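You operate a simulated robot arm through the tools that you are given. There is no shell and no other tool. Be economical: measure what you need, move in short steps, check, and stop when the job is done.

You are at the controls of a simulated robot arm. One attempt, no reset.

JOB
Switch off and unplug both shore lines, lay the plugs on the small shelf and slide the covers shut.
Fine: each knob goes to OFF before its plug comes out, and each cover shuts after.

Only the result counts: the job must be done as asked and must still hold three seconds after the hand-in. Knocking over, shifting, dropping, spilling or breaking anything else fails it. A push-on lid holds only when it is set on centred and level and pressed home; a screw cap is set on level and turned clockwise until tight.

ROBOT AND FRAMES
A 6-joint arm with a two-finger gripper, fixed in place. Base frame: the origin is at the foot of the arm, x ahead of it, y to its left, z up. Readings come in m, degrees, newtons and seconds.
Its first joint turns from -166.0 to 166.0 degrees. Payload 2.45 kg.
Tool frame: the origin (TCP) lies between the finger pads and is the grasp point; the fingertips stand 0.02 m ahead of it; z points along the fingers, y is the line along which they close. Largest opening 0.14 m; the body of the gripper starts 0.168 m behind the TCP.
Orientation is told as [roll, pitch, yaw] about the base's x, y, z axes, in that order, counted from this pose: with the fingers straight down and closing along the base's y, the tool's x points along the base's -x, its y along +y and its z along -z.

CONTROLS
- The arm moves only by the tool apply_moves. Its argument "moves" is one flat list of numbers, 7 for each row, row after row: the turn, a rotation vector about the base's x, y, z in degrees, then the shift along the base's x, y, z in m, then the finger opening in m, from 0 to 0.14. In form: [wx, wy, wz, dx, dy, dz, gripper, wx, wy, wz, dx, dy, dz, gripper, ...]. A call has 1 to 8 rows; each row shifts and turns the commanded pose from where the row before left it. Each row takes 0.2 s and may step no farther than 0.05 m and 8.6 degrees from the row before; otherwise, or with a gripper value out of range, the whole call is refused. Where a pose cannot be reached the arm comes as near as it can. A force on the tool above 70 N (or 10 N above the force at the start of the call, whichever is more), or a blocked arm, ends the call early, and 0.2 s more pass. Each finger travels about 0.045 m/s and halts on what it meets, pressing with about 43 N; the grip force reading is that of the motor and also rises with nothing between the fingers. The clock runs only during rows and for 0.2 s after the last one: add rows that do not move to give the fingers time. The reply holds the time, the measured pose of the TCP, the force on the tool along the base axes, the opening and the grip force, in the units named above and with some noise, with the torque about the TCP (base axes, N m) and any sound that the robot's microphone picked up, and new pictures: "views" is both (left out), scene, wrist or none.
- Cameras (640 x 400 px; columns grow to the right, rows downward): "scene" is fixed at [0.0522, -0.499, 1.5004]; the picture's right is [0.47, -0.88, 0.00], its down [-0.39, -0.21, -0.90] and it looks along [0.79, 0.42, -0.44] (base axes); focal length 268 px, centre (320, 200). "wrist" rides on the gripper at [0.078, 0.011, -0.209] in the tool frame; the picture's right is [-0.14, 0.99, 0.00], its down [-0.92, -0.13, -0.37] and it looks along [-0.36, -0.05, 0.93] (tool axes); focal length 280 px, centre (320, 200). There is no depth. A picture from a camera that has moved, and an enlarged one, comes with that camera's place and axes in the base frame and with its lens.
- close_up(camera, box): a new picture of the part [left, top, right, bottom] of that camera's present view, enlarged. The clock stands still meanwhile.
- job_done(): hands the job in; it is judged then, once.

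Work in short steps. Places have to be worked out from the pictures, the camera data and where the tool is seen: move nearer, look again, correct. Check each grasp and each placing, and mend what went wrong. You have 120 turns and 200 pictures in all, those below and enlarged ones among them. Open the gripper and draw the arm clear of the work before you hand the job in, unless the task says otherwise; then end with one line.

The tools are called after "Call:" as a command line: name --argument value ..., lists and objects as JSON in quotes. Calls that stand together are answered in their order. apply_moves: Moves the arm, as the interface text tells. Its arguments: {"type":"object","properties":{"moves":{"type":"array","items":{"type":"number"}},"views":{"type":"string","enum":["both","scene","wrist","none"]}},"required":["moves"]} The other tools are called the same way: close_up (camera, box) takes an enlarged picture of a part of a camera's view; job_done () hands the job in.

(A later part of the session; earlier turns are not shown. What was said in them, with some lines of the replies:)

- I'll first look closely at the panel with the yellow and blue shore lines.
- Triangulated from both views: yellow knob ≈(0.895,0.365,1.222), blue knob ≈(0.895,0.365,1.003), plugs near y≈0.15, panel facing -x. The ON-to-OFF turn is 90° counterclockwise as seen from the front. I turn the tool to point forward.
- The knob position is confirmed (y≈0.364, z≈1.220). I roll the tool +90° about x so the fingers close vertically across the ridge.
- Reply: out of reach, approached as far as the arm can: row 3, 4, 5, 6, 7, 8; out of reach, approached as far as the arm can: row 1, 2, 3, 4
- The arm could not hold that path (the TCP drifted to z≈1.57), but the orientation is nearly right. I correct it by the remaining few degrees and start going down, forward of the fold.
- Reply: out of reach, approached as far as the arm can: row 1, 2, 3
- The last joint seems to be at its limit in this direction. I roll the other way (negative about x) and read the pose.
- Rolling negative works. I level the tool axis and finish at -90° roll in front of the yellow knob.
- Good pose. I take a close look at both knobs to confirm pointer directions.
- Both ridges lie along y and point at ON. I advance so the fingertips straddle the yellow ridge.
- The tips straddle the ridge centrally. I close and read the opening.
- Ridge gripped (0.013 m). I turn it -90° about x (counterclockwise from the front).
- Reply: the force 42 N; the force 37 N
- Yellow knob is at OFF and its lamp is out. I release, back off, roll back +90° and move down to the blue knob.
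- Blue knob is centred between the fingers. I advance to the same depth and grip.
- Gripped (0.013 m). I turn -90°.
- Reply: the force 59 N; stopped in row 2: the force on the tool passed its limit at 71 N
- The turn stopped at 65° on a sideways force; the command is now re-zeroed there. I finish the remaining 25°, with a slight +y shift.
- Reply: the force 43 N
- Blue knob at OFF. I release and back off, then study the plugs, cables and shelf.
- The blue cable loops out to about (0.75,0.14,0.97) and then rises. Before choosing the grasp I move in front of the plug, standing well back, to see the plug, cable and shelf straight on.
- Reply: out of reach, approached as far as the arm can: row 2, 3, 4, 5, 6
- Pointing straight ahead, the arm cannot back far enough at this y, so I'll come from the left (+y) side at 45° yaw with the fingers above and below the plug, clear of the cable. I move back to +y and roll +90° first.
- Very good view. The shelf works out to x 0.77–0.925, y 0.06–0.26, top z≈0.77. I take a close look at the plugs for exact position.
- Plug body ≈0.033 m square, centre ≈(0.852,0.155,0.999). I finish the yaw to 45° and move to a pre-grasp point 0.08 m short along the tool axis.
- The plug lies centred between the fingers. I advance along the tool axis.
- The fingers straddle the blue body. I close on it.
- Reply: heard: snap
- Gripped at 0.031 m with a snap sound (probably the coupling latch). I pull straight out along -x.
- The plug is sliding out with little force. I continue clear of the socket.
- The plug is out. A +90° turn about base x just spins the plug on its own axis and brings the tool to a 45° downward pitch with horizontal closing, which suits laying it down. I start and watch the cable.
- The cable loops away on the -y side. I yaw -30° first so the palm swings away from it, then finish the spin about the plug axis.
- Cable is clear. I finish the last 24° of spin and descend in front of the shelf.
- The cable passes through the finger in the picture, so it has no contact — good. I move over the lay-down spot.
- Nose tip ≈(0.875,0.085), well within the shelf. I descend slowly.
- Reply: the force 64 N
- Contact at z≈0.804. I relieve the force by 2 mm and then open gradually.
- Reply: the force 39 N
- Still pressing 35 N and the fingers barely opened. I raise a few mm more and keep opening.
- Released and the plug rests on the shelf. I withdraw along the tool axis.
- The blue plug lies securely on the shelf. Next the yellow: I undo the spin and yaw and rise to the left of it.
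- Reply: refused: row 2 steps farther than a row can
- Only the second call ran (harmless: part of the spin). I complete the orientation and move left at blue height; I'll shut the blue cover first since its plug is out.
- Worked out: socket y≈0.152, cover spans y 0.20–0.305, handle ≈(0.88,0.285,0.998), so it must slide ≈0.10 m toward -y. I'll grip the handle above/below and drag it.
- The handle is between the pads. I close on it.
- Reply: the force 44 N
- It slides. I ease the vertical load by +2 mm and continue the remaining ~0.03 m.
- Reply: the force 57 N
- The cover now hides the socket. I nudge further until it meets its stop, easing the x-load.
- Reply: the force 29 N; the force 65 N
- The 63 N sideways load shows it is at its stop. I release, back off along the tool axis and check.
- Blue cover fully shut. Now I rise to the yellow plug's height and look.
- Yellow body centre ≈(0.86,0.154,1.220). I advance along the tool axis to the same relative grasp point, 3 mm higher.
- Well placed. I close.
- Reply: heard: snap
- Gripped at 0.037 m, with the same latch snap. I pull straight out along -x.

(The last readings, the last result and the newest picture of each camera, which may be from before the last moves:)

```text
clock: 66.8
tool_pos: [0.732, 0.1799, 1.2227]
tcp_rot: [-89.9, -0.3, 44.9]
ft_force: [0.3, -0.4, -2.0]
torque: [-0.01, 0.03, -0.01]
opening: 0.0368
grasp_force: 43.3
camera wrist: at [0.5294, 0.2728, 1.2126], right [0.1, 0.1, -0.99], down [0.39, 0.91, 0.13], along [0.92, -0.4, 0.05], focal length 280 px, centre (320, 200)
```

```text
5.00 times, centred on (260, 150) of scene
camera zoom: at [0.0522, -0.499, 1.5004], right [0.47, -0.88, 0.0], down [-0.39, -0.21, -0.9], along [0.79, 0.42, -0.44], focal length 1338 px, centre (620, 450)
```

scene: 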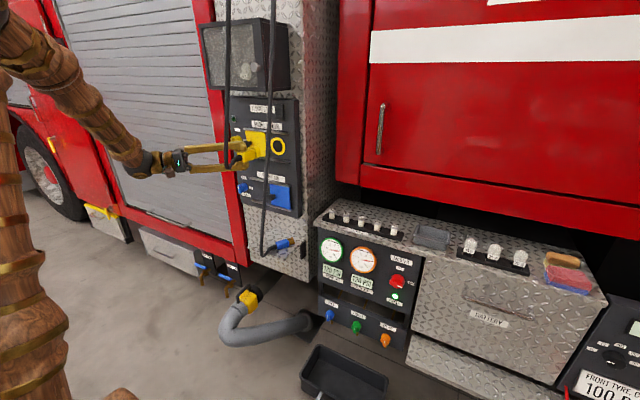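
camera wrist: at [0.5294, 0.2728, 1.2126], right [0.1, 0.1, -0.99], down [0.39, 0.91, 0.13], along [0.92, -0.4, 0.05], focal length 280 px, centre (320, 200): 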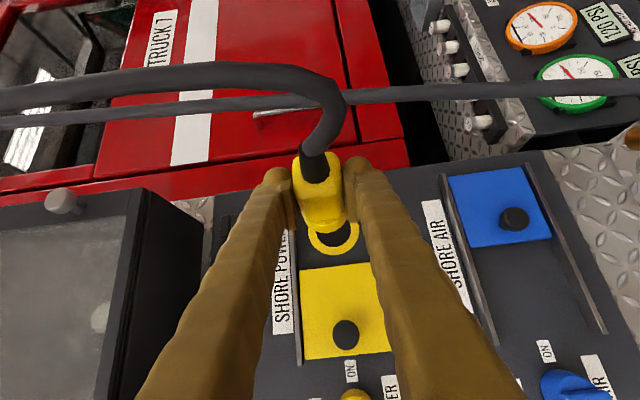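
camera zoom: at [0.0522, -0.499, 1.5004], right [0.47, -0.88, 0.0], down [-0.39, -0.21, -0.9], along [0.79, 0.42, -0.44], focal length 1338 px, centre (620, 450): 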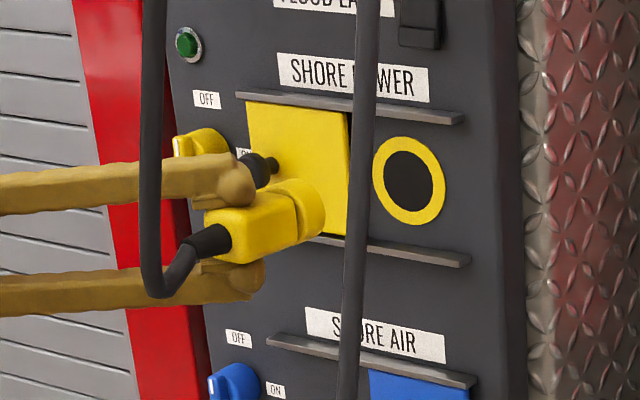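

Yellow plug is out. I repeat the yaw and the spin about the plug axis, then descend in front of the shelf.

Call:
apply_moves --moves '[0, 0, -7.5, 0, 0.005, 0, 0.015, 0, 0, -7.5, 0, 0.005, 0, 0.015, 0, 0, -7.5, 0, 0.005, 0, 0.015, 0, 0, -7.5, 0, 0.005, 0, 0.015, 7.36, -4.25, 0, 0, 0, 0, 0.015, 7.36, -4.25, 0, 0, 0, -0.01, 0.015, 7.36, -4.25, 0, 0, 0, -0.02, 0.015, 7.36, -4.25, 0, 0, 0, -0.02, 0.015]' --views "none"

Call:
apply_moves --moves '[7.36, -4.25, 0, 0, 0, -0.02, 0.015, 7.36, -4.25, 0, 0, 0, -0.02, 0.015, 7.36, -4.25, 0, 0, 0, -0.02, 0.015, 7.36, -4.25, 0, 0, 0, -0.02, 0.015, 7.36, -4.25, 0, 0, 0, -0.03, 0.015, 7.36, -4.25, 0, 0, 0, -0.03, 0.015, 4.33, -2.5, 0, 0, 0, -0.03, 0.015, 0, 0, 0, 0, 0, 0, 0.015]'

```text
clock: 68.6
tool_pos: [0.7318, 0.2009, 1.1717]
tcp_rot: [-64.2, -23.6, 9.5]
ft_force: [-0.2, -0.4, -2.0]
torque: [0.0, -0.01, -0.03]
opening: 0.037
grasp_force: 42.8
```

```text
clock: 70.4
tool_pos: [0.7307, 0.2022, 1.0006]
tcp_rot: [0.3, -44.9, -30.4]
ft_force: [0.3, 0.2, -1.4]
torque: [0.06, 0.01, -0.01]
opening: 0.0366
grasp_force: 42.8
camera wrist: at [0.5602, 0.3131, 1.0939], right [0.58, 0.81, 0.1], down [0.27, -0.31, 0.91], along [0.77, -0.5, -0.4], focal length 280 px, centre (320, 200)
```

scene: 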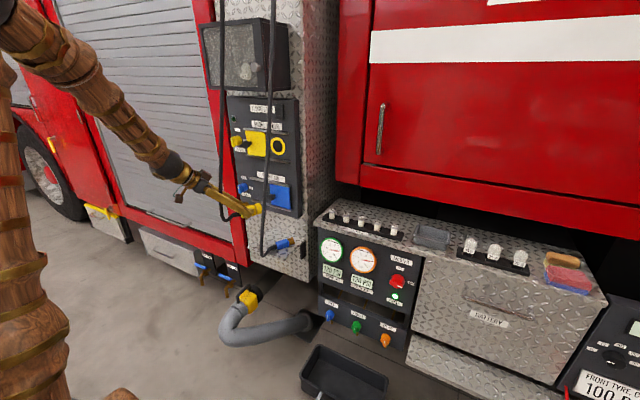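
wrist: 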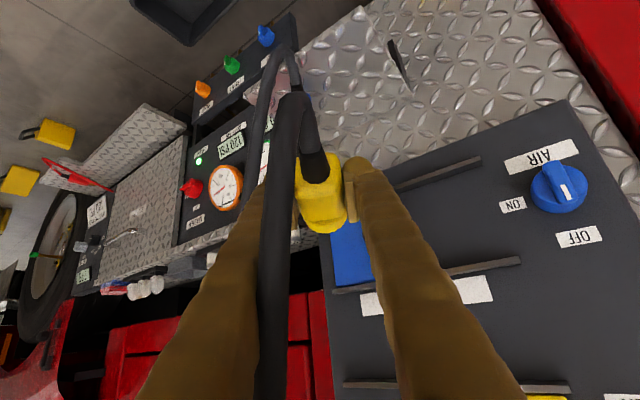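

Orientation good. I descend and then move in over the left part of the shelf.

Call:
apply_moves --moves '[0, 0, 0, 0, 0, -0.04, 0.015, 0, 0, 0, 0, 0, -0.04, 0.015, 0, 0, 0, 0.01, 0, -0.04, 0.015, 0, 0, 0, 0.02, 0.001, -0.015, 0.015, 0, 0, 0, 0.03, 0.001, -0.01, 0.015, 0, 0, 0, 0.03, 0.001, -0.01, 0.015, 0, 0, 0, 0.007, 0, 0, 0.015, 0, 0, 0, 0, 0, 0, 0.015]'

Call:
close_up --camera "scene" --box '[230, 200, 320, 280]'

```text
clock: 72.2
tool_pos: [0.8281, 0.2025, 0.8468]
tcp_rot: [0.2, -44.8, -30.4]
ft_force: [0.6, 0.0, -1.5]
torque: [0.03, 0.01, -0.03]
opening: 0.0366
grasp_force: 43.2
camera wrist: at [0.6584, 0.3145, 0.9391], right [0.58, 0.81, 0.1], down [0.27, -0.31, 0.91], along [0.77, -0.5, -0.4], focal length 280 px, centre (320, 200)
```

scene: 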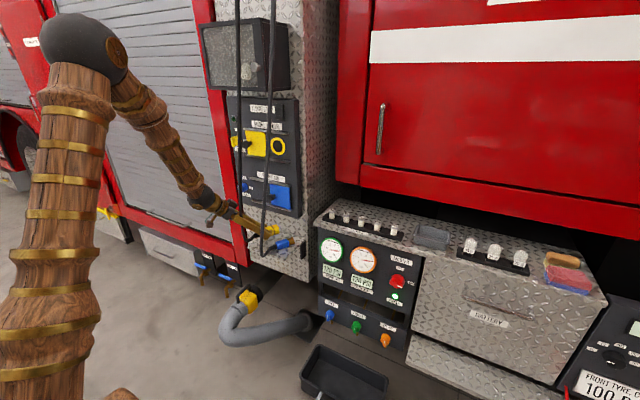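
wrist: 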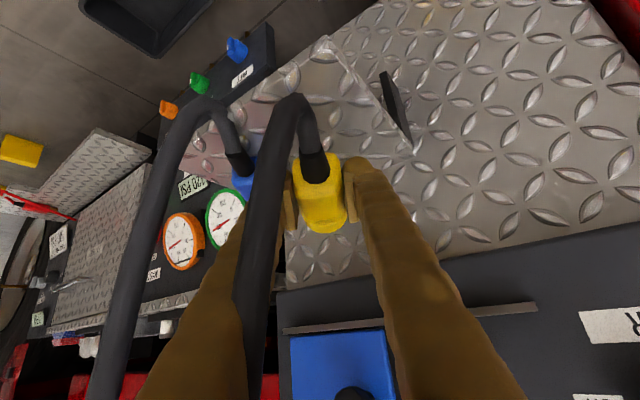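

```text
5.00 times, centred on (275, 240) of scene
camera zoom: at [0.0522, -0.499, 1.5004], right [0.47, -0.88, 0.0], down [-0.39, -0.21, -0.9], along [0.79, 0.42, -0.44], focal length 1338 px, centre (545, 0)
```

zoom: 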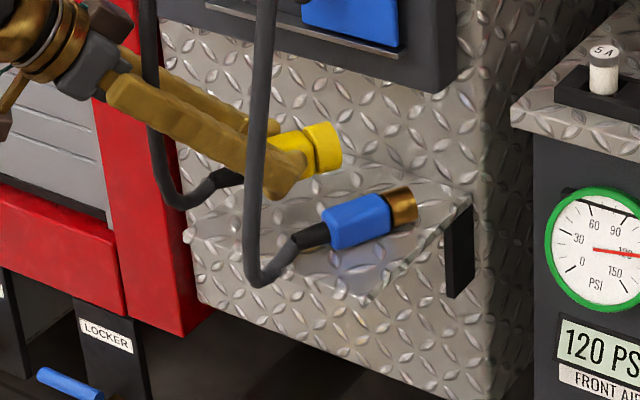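

Clear of the blue plug. I shift 5 mm further left and descend to contact.

Call:
apply_moves --moves '[0, 0, 0, 0, 0.005, -0.012, 0.015, 0, 0, 0, 0, 0, -0.012, 0.015, 0, 0, 0, 0, 0, -0.008, 0.015, 0, 0, 0, 0, 0, -0.003, 0.015, 0, 0, 0, 0, 0, 0, 0.015]' --views "none"

Call:
close_up --camera "scene" --box '[230, 210, 310, 280]'

```text
clock: 73.4
tool_pos: [0.8284, 0.2075, 0.8138]
tcp_rot: [0.3, -45.1, -30.4]
ft_force: [-2.9, -1.8, 14.9]
torque: [-0.57, -0.78, -0.19]
opening: 0.0369
grasp_force: 43.0
```

```text
5.71 times, centred on (270, 245) of scene
camera zoom: at [0.0522, -0.499, 1.5004], right [0.47, -0.88, 0.0], down [-0.39, -0.21, -0.9], along [0.79, 0.42, -0.44], focal length 1529 px, centre (606, -57)
```

zoom: 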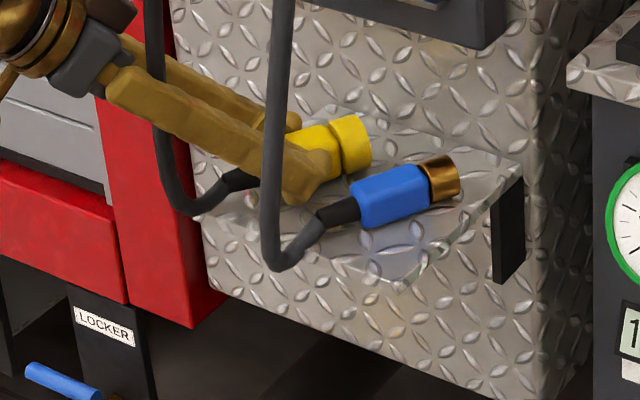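

The larger nose collar touches first. I go 2 mm lower, then open.

Call:
apply_moves --moves '[0, 0, 0, 0, 0, -0.002, 0.015, 0, 0, 0, 0, 0, 0, 0.03, 0, 0, 0, 0, 0, 0, 0.04, 0, 0, 0, 0, 0, 0, 0.05, 0, 0, 0, 0, 0, 0, 0.055, 0, 0, 0, 0, 0, 0, 0.055]' --views "none"

Call:
close_up --camera "scene" --box '[230, 210, 310, 280]'

```text
clock: 74.8
tool_pos: [0.8295, 0.208, 0.8105]
tcp_rot: [0.3, -44.9, -30.4]
ft_force: [-0.2, 0.5, 0.2]
torque: [0.0, -0.02, 0.03]
opening: 0.0549
grasp_force: 0.1
```

```text
5.71 times, centred on (270, 245) of scene
camera zoom: at [0.0522, -0.499, 1.5004], right [0.47, -0.88, 0.0], down [-0.39, -0.21, -0.9], along [0.79, 0.42, -0.44], focal length 1529 px, centre (606, -57)
```

zoom: 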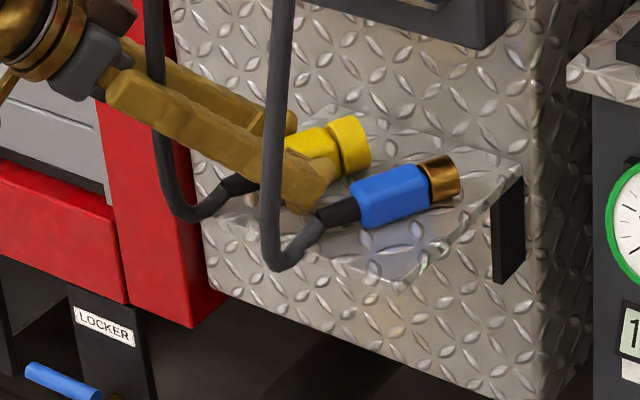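

Released without disturbing the blue plug. I withdraw along the tool axis.

Call:
apply_moves --moves '[0, 0, 0, -0.012, 0.007, 0.014, 0.055, 0, 0, 0, -0.018, 0.01, 0.021, 0.055, 0, 0, 0, -0.02, 0.012, 0.025, 0.055, 0, 0, 0, -0.02, 0.012, 0.025, 0.055, 0, 0, 0, -0.01, 0.02, 0.04, 0.055, 0, 0, 0, -0.01, 0.025, 0.04, 0.055]'

Call:
close_up --camera "scene" --box '[230, 210, 310, 280]'

```text
clock: 76.2
tool_pos: [0.7414, 0.2916, 0.9754]
tcp_rot: [0.3, -44.9, -30.4]
ft_force: [0.1, -0.4, 0.4]
torque: [0.0, 0.02, 0.03]
opening: 0.055
grasp_force: 0.1
camera wrist: at [0.5717, 0.4035, 1.0681], right [0.58, 0.81, 0.1], down [0.27, -0.31, 0.91], along [0.77, -0.5, -0.4], focal length 280 px, centre (320, 200)
```

scene: 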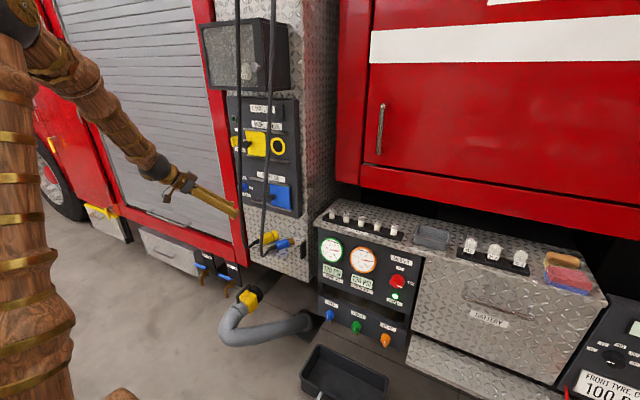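
wrist: 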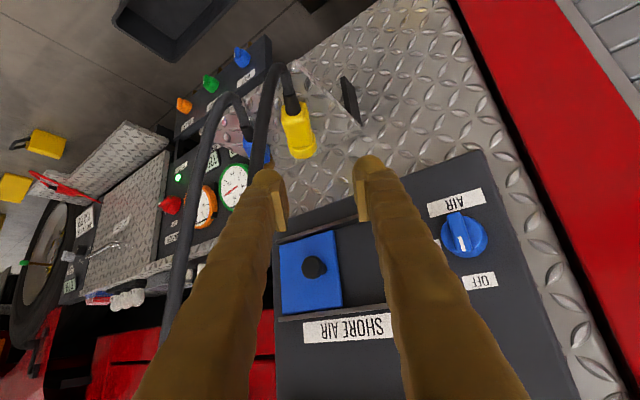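

```text
5.71 times, centred on (270, 245) of scene
camera zoom: at [0.0522, -0.499, 1.5004], right [0.47, -0.88, 0.0], down [-0.39, -0.21, -0.9], along [0.79, 0.42, -0.44], focal length 1529 px, centre (606, -57)
```

zoom: 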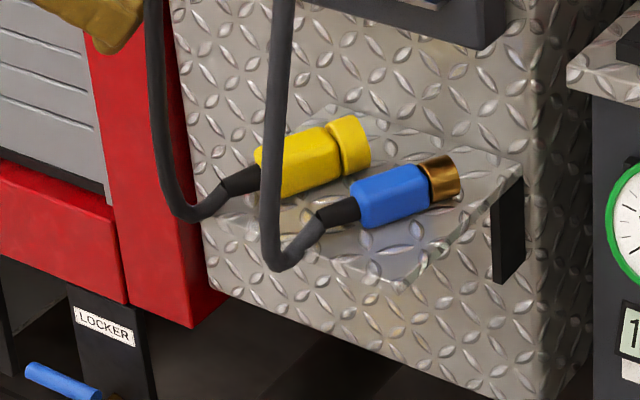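

Both plugs lie on the shelf. Now the yellow cover: I rise to its height while undoing the spin and yaw.

Call:
apply_moves --moves '[-7.36, 4.25, 0, 0, 0.01, 0.03, 0.055, -7.36, 4.25, 0, 0, 0.01, 0.03, 0.055, -7.36, 4.25, 0, 0, 0.01, 0.03, 0.055, -7.36, 4.25, 0, 0, 0.01, 0.03, 0.055, -7.36, 4.25, 0, 0, 0.01, 0.03, 0.055, -7.36, 4.25, 0, 0, 0.003, 0.03, 0.055, -7.36, 4.25, 0, 0, 0, 0.03, 0.055, -7.36, 4.25, 0, 0, 0, 0.03, 0.055]' --views "none"

Call:
apply_moves --moves '[-7.36, 4.25, 0, 0, 0, 0.005, 0.055, -7.36, 4.25, 0, 0, 0, 0, 0.055, -4.33, 2.5, 0, 0, 0, 0, 0.055, 0, 0, 7.5, 0, 0, 0, 0.055, 0, 0, 7.5, 0, 0, 0, 0.055, 0, 0, 7.5, 0, 0, 0, 0.055, 0, 0, 7.5, 0, 0, 0, 0.055, 0, 0, 0, 0, 0, 0, 0.055]'

```text
clock: 78.0
tool_pos: [0.7389, 0.3474, 1.215]
tcp_rot: [-74.0, -15.7, 12.7]
ft_force: [-0.3, -0.1, -0.3]
torque: [0.04, -0.01, 0.02]
opening: 0.0551
grasp_force: 0.1
```

```text
clock: 79.8
tool_pos: [0.739, 0.3479, 1.2209]
tcp_rot: [-89.9, -0.3, 45.0]
ft_force: [-0.4, 0.1, 0.6]
torque: [0.02, -0.01, 0.02]
opening: 0.0551
grasp_force: 0.0
camera wrist: at [0.5352, 0.4406, 1.2098], right [0.1, 0.1, -0.99], down [0.39, 0.91, 0.13], along [0.92, -0.4, 0.05], focal length 280 px, centre (320, 200)
```

scene: 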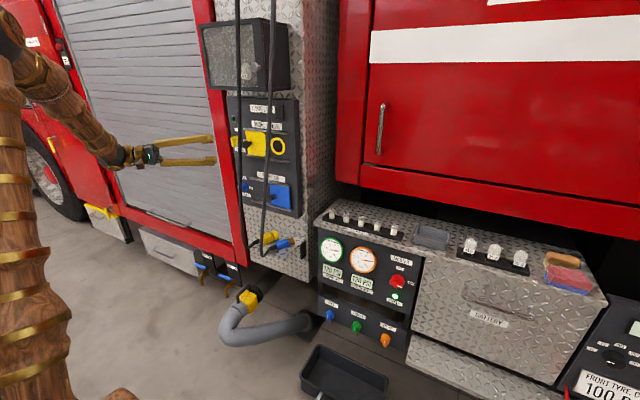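
wrist: 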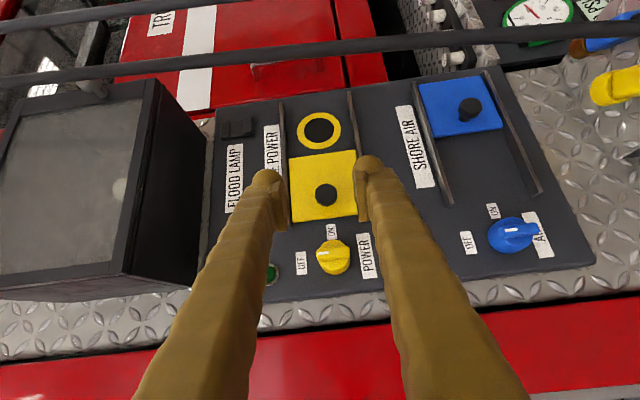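

Handle ≈(0.88,0.285,1.220). Same approach as for the blue cover.

Call:
apply_moves --moves '[0, 0, 0, 0.03, 0, 0, 0.055, 0, 0, 0, 0.03, -0.003, 0, 0.055, 0, 0, 0, 0.017, -0.004, 0, 0.055, 0, 0, 0, 0.02, -0.02, 0, 0.055, 0, 0, 0, 0.018, -0.018, 0, 0.055, 0, 0, 0, 0.009, -0.009, 0, 0.055, 0, 0, 0, 0, 0, 0, 0.055]' --views "none"

Call:
close_up --camera "wrist" --box '[230, 80, 410, 260]'

```text
clock: 81.4
tool_pos: [0.8651, 0.2923, 1.2209]
tcp_rot: [-90.0, -0.3, 45.0]
ft_force: [0.4, -0.1, 0.8]
torque: [-0.01, 0.01, -0.01]
opening: 0.0549
grasp_force: 0.0
```

```text
2.22 times, centred on (320, 170) of wrist
camera zoom: at [0.6606, 0.3865, 1.2102], right [0.1, 0.1, -0.99], down [0.39, 0.91, 0.13], along [0.92, -0.4, 0.05], focal length 623 px, centre (320, 267)
```

zoom: 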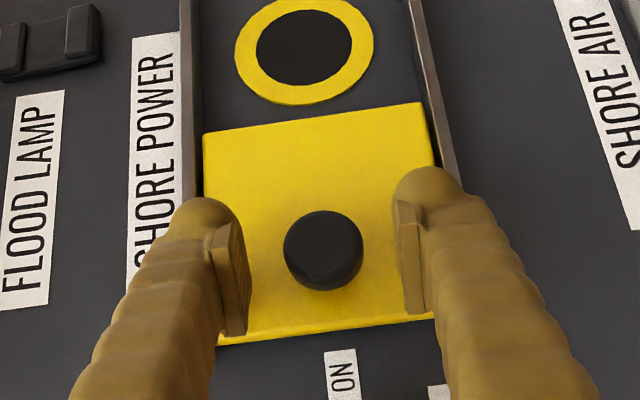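

Handle between the pads, about 2 mm low. I correct, close and drag toward -y.

Call:
apply_moves --moves '[0, 0, 0, -0.001, 0, -0.002, 0.04, 0, 0, 0, 0, 0, 0, 0.01, 0, 0, 0, 0, 0, 0, 0.01, 0, 0, 0, 0, 0, 0, 0.01, 0, 0, 0, 0, -0.01, 0, 0.01, 0, 0, 0, 0, -0.02, 0, 0.01, 0, 0, 0, 0, -0.02, 0, 0.01, 0, 0, 0, 0, -0.02, 0, 0.01]' --views "none"

```text
clock: 83.2
tool_pos: [0.8612, 0.2234, 1.2204]
tcp_rot: [-90.0, -0.4, 44.9]
ft_force: [22.3, 0.5, 36.9]
torque: [-0.21, -0.32, -0.06]
opening: 0.0261
grasp_force: 45.3
```

Call:
apply_moves --moves '[0, 0, 0, 0.001, -0.01, 0.002, 0.01, 0, 0, 0, 0, -0.01, 0, 0.01, 0, 0, 0, 0, -0.008, 0, 0.01, 0, 0, 0, 0, -0.004, 0, 0.01, 0, 0, 0, 0, 0, 0, 0.01]' --views "wrist"

```text
clock: 84.4
tool_pos: [0.8603, 0.1917, 1.2192]
tcp_rot: [-89.9, -0.4, 44.9]
ft_force: [-45.7, -0.5, 14.3]
torque: [-0.11, -0.27, -0.43]
opening: 0.0259
grasp_force: 45.2
camera wrist: at [0.6571, 0.2843, 1.2091], right [0.1, 0.1, -0.99], down [0.39, 0.91, 0.13], along [0.91, -0.4, 0.05], focal length 280 px, centre (320, 200)
```

wrist: 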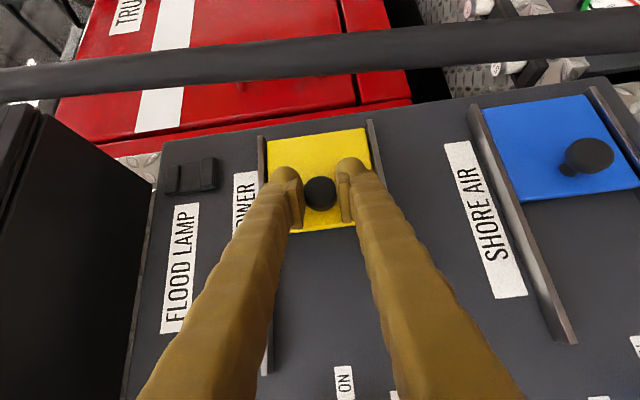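

The yellow cover follows. I go the last millimetres to its stop, easing the x-load.

Call:
apply_moves --moves '[0, 0, 0, -0.002, -0.003, 0, 0.01, 0, 0, 0, 0, -0.003, 0, 0.01, 0, 0, 0, 0, 0, 0, 0.01]' --views "none"

Call:
apply_moves --moves '[0, 0, 0, -0.001, -0.003, 0, 0.01, 0, 0, 0, 0, -0.001, 0, 0.01, 0, 0, 0, 0, 0, 0, 0.01]' --views "none"

```text
clock: 85.2
tool_pos: [0.8602, 0.1885, 1.2189]
tcp_rot: [-90.0, -0.3, 45.2]
ft_force: [-28.2, 52.6, 14.6]
torque: [-0.19, -0.21, 0.97]
opening: 0.0261
grasp_force: 45.2
```

```text
clock: 86.0
tool_pos: [0.86, 0.1835, 1.2198]
tcp_rot: [-89.9, -0.2, 45.0]
ft_force: [-3.3, 62.4, 3.9]
torque: [-0.03, -0.05, 1.04]
opening: 0.0276
grasp_force: 44.7
```

At the stop (62 N). I relieve, release and back off, then check everything.

Call:
apply_moves --moves '[0, 0, 0, 0, 0.004, 0, 0.01, 0, 0, 0, 0, 0, 0, 0.05, 0, 0, 0, 0, 0, 0, 0.06, 0, 0, 0, 0, 0, 0, 0.06, 0, 0, 0, -0.025, 0.025, 0, 0.06, 0, 0, 0, -0.025, 0.025, 0, 0.06, 0, 0, 0, -0.025, 0.03, 0, 0.07, 0, 0, 0, -0.025, 0.035, 0, 0.07]' --views "none"

Call:
apply_moves --moves '[0, 0, 0, -0.01, 0.04, 0, 0.07, 0, 0, 0, 0, 0.04, 0, 0.07, 0, 0, 0, 0, 0.04, 0, 0.07, 0, 0, 0, 0, 0, 0, 0.07]'

Call:
close_up --camera "scene" --box '[220, 90, 320, 190]'

Call:
close_up --camera "scene" --box '[220, 170, 320, 280]'

```text
clock: 87.8
tool_pos: [0.7578, 0.3002, 1.2228]
tcp_rot: [-90.0, -0.2, 44.8]
ft_force: [0.5, -0.3, -0.3]
torque: [0.0, -0.01, -0.02]
opening: 0.0698
grasp_force: 0.0
```

```text
clock: 88.8
tool_pos: [0.7499, 0.4202, 1.2217]
tcp_rot: [-89.9, -0.2, 45.0]
ft_force: [0.3, 0.0, -0.4]
torque: [0.02, 0.02, -0.01]
opening: 0.0703
grasp_force: 0.0
camera wrist: at [0.5466, 0.5134, 1.2098], right [0.1, 0.1, -0.99], down [0.39, 0.91, 0.13], along [0.92, -0.4, 0.05], focal length 280 px, centre (320, 200)
```

scene: 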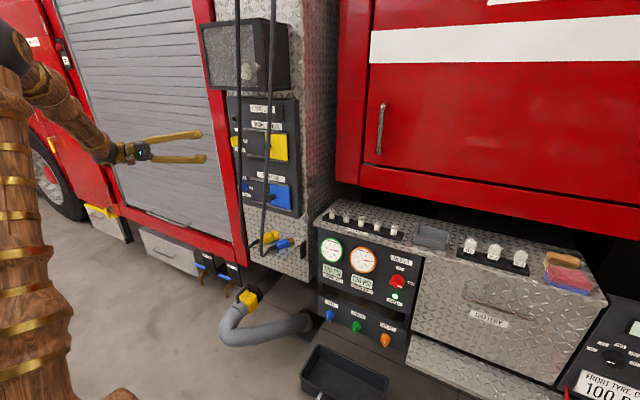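
wrist: 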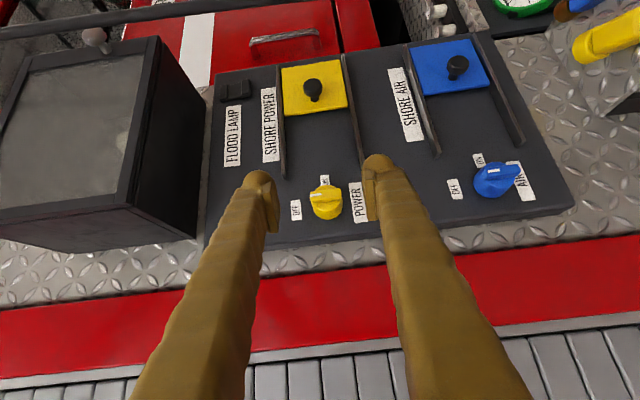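

```text
4.00 times, centred on (270, 140) of scene
camera zoom: at [0.0522, -0.499, 1.5004], right [0.47, -0.88, 0.0], down [-0.39, -0.21, -0.9], along [0.79, 0.42, -0.44], focal length 1070 px, centre (520, 440)
```

zoom: 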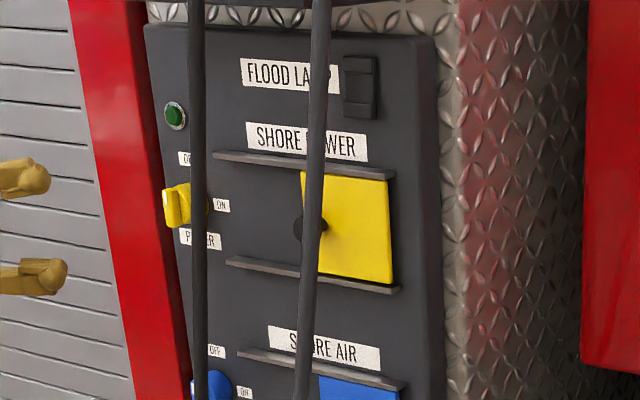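

```text
3.64 times, centred on (270, 225) of scene
camera zoom: at [0.0522, -0.499, 1.5004], right [0.47, -0.88, 0.0], down [-0.39, -0.21, -0.9], along [0.79, 0.42, -0.44], focal length 973 px, centre (502, 109)
```

zoom: 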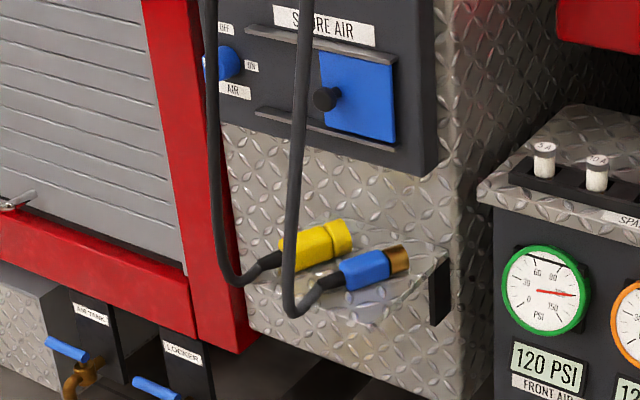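

Covers shut and plugs resting. One last check of the knob pointers.

Call:
close_up --camera "wrist" --box '[270, 140, 550, 240]'

```text
2.29 times, centred on (410, 190) of wrist
camera zoom: at [0.5466, 0.5134, 1.2098], right [0.1, 0.1, -0.99], down [0.39, 0.91, 0.13], along [0.92, -0.4, 0.05], focal length 641 px, centre (114, 223)
```

zoom: 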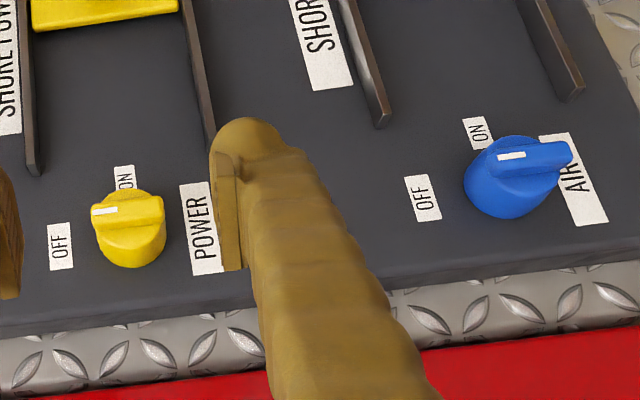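

Both pointers face OFF, both covers are shut, both plugs lie on the shelf and the arm is clear. I hand in.

Call:
job_done

```text
The job is handed in.
```

Both knobs were turned to OFF before unplugging, both plugs lie on the small shelf, both covers are slid shut to their stops, and the job is handed in with the arm clear and the gripper open.
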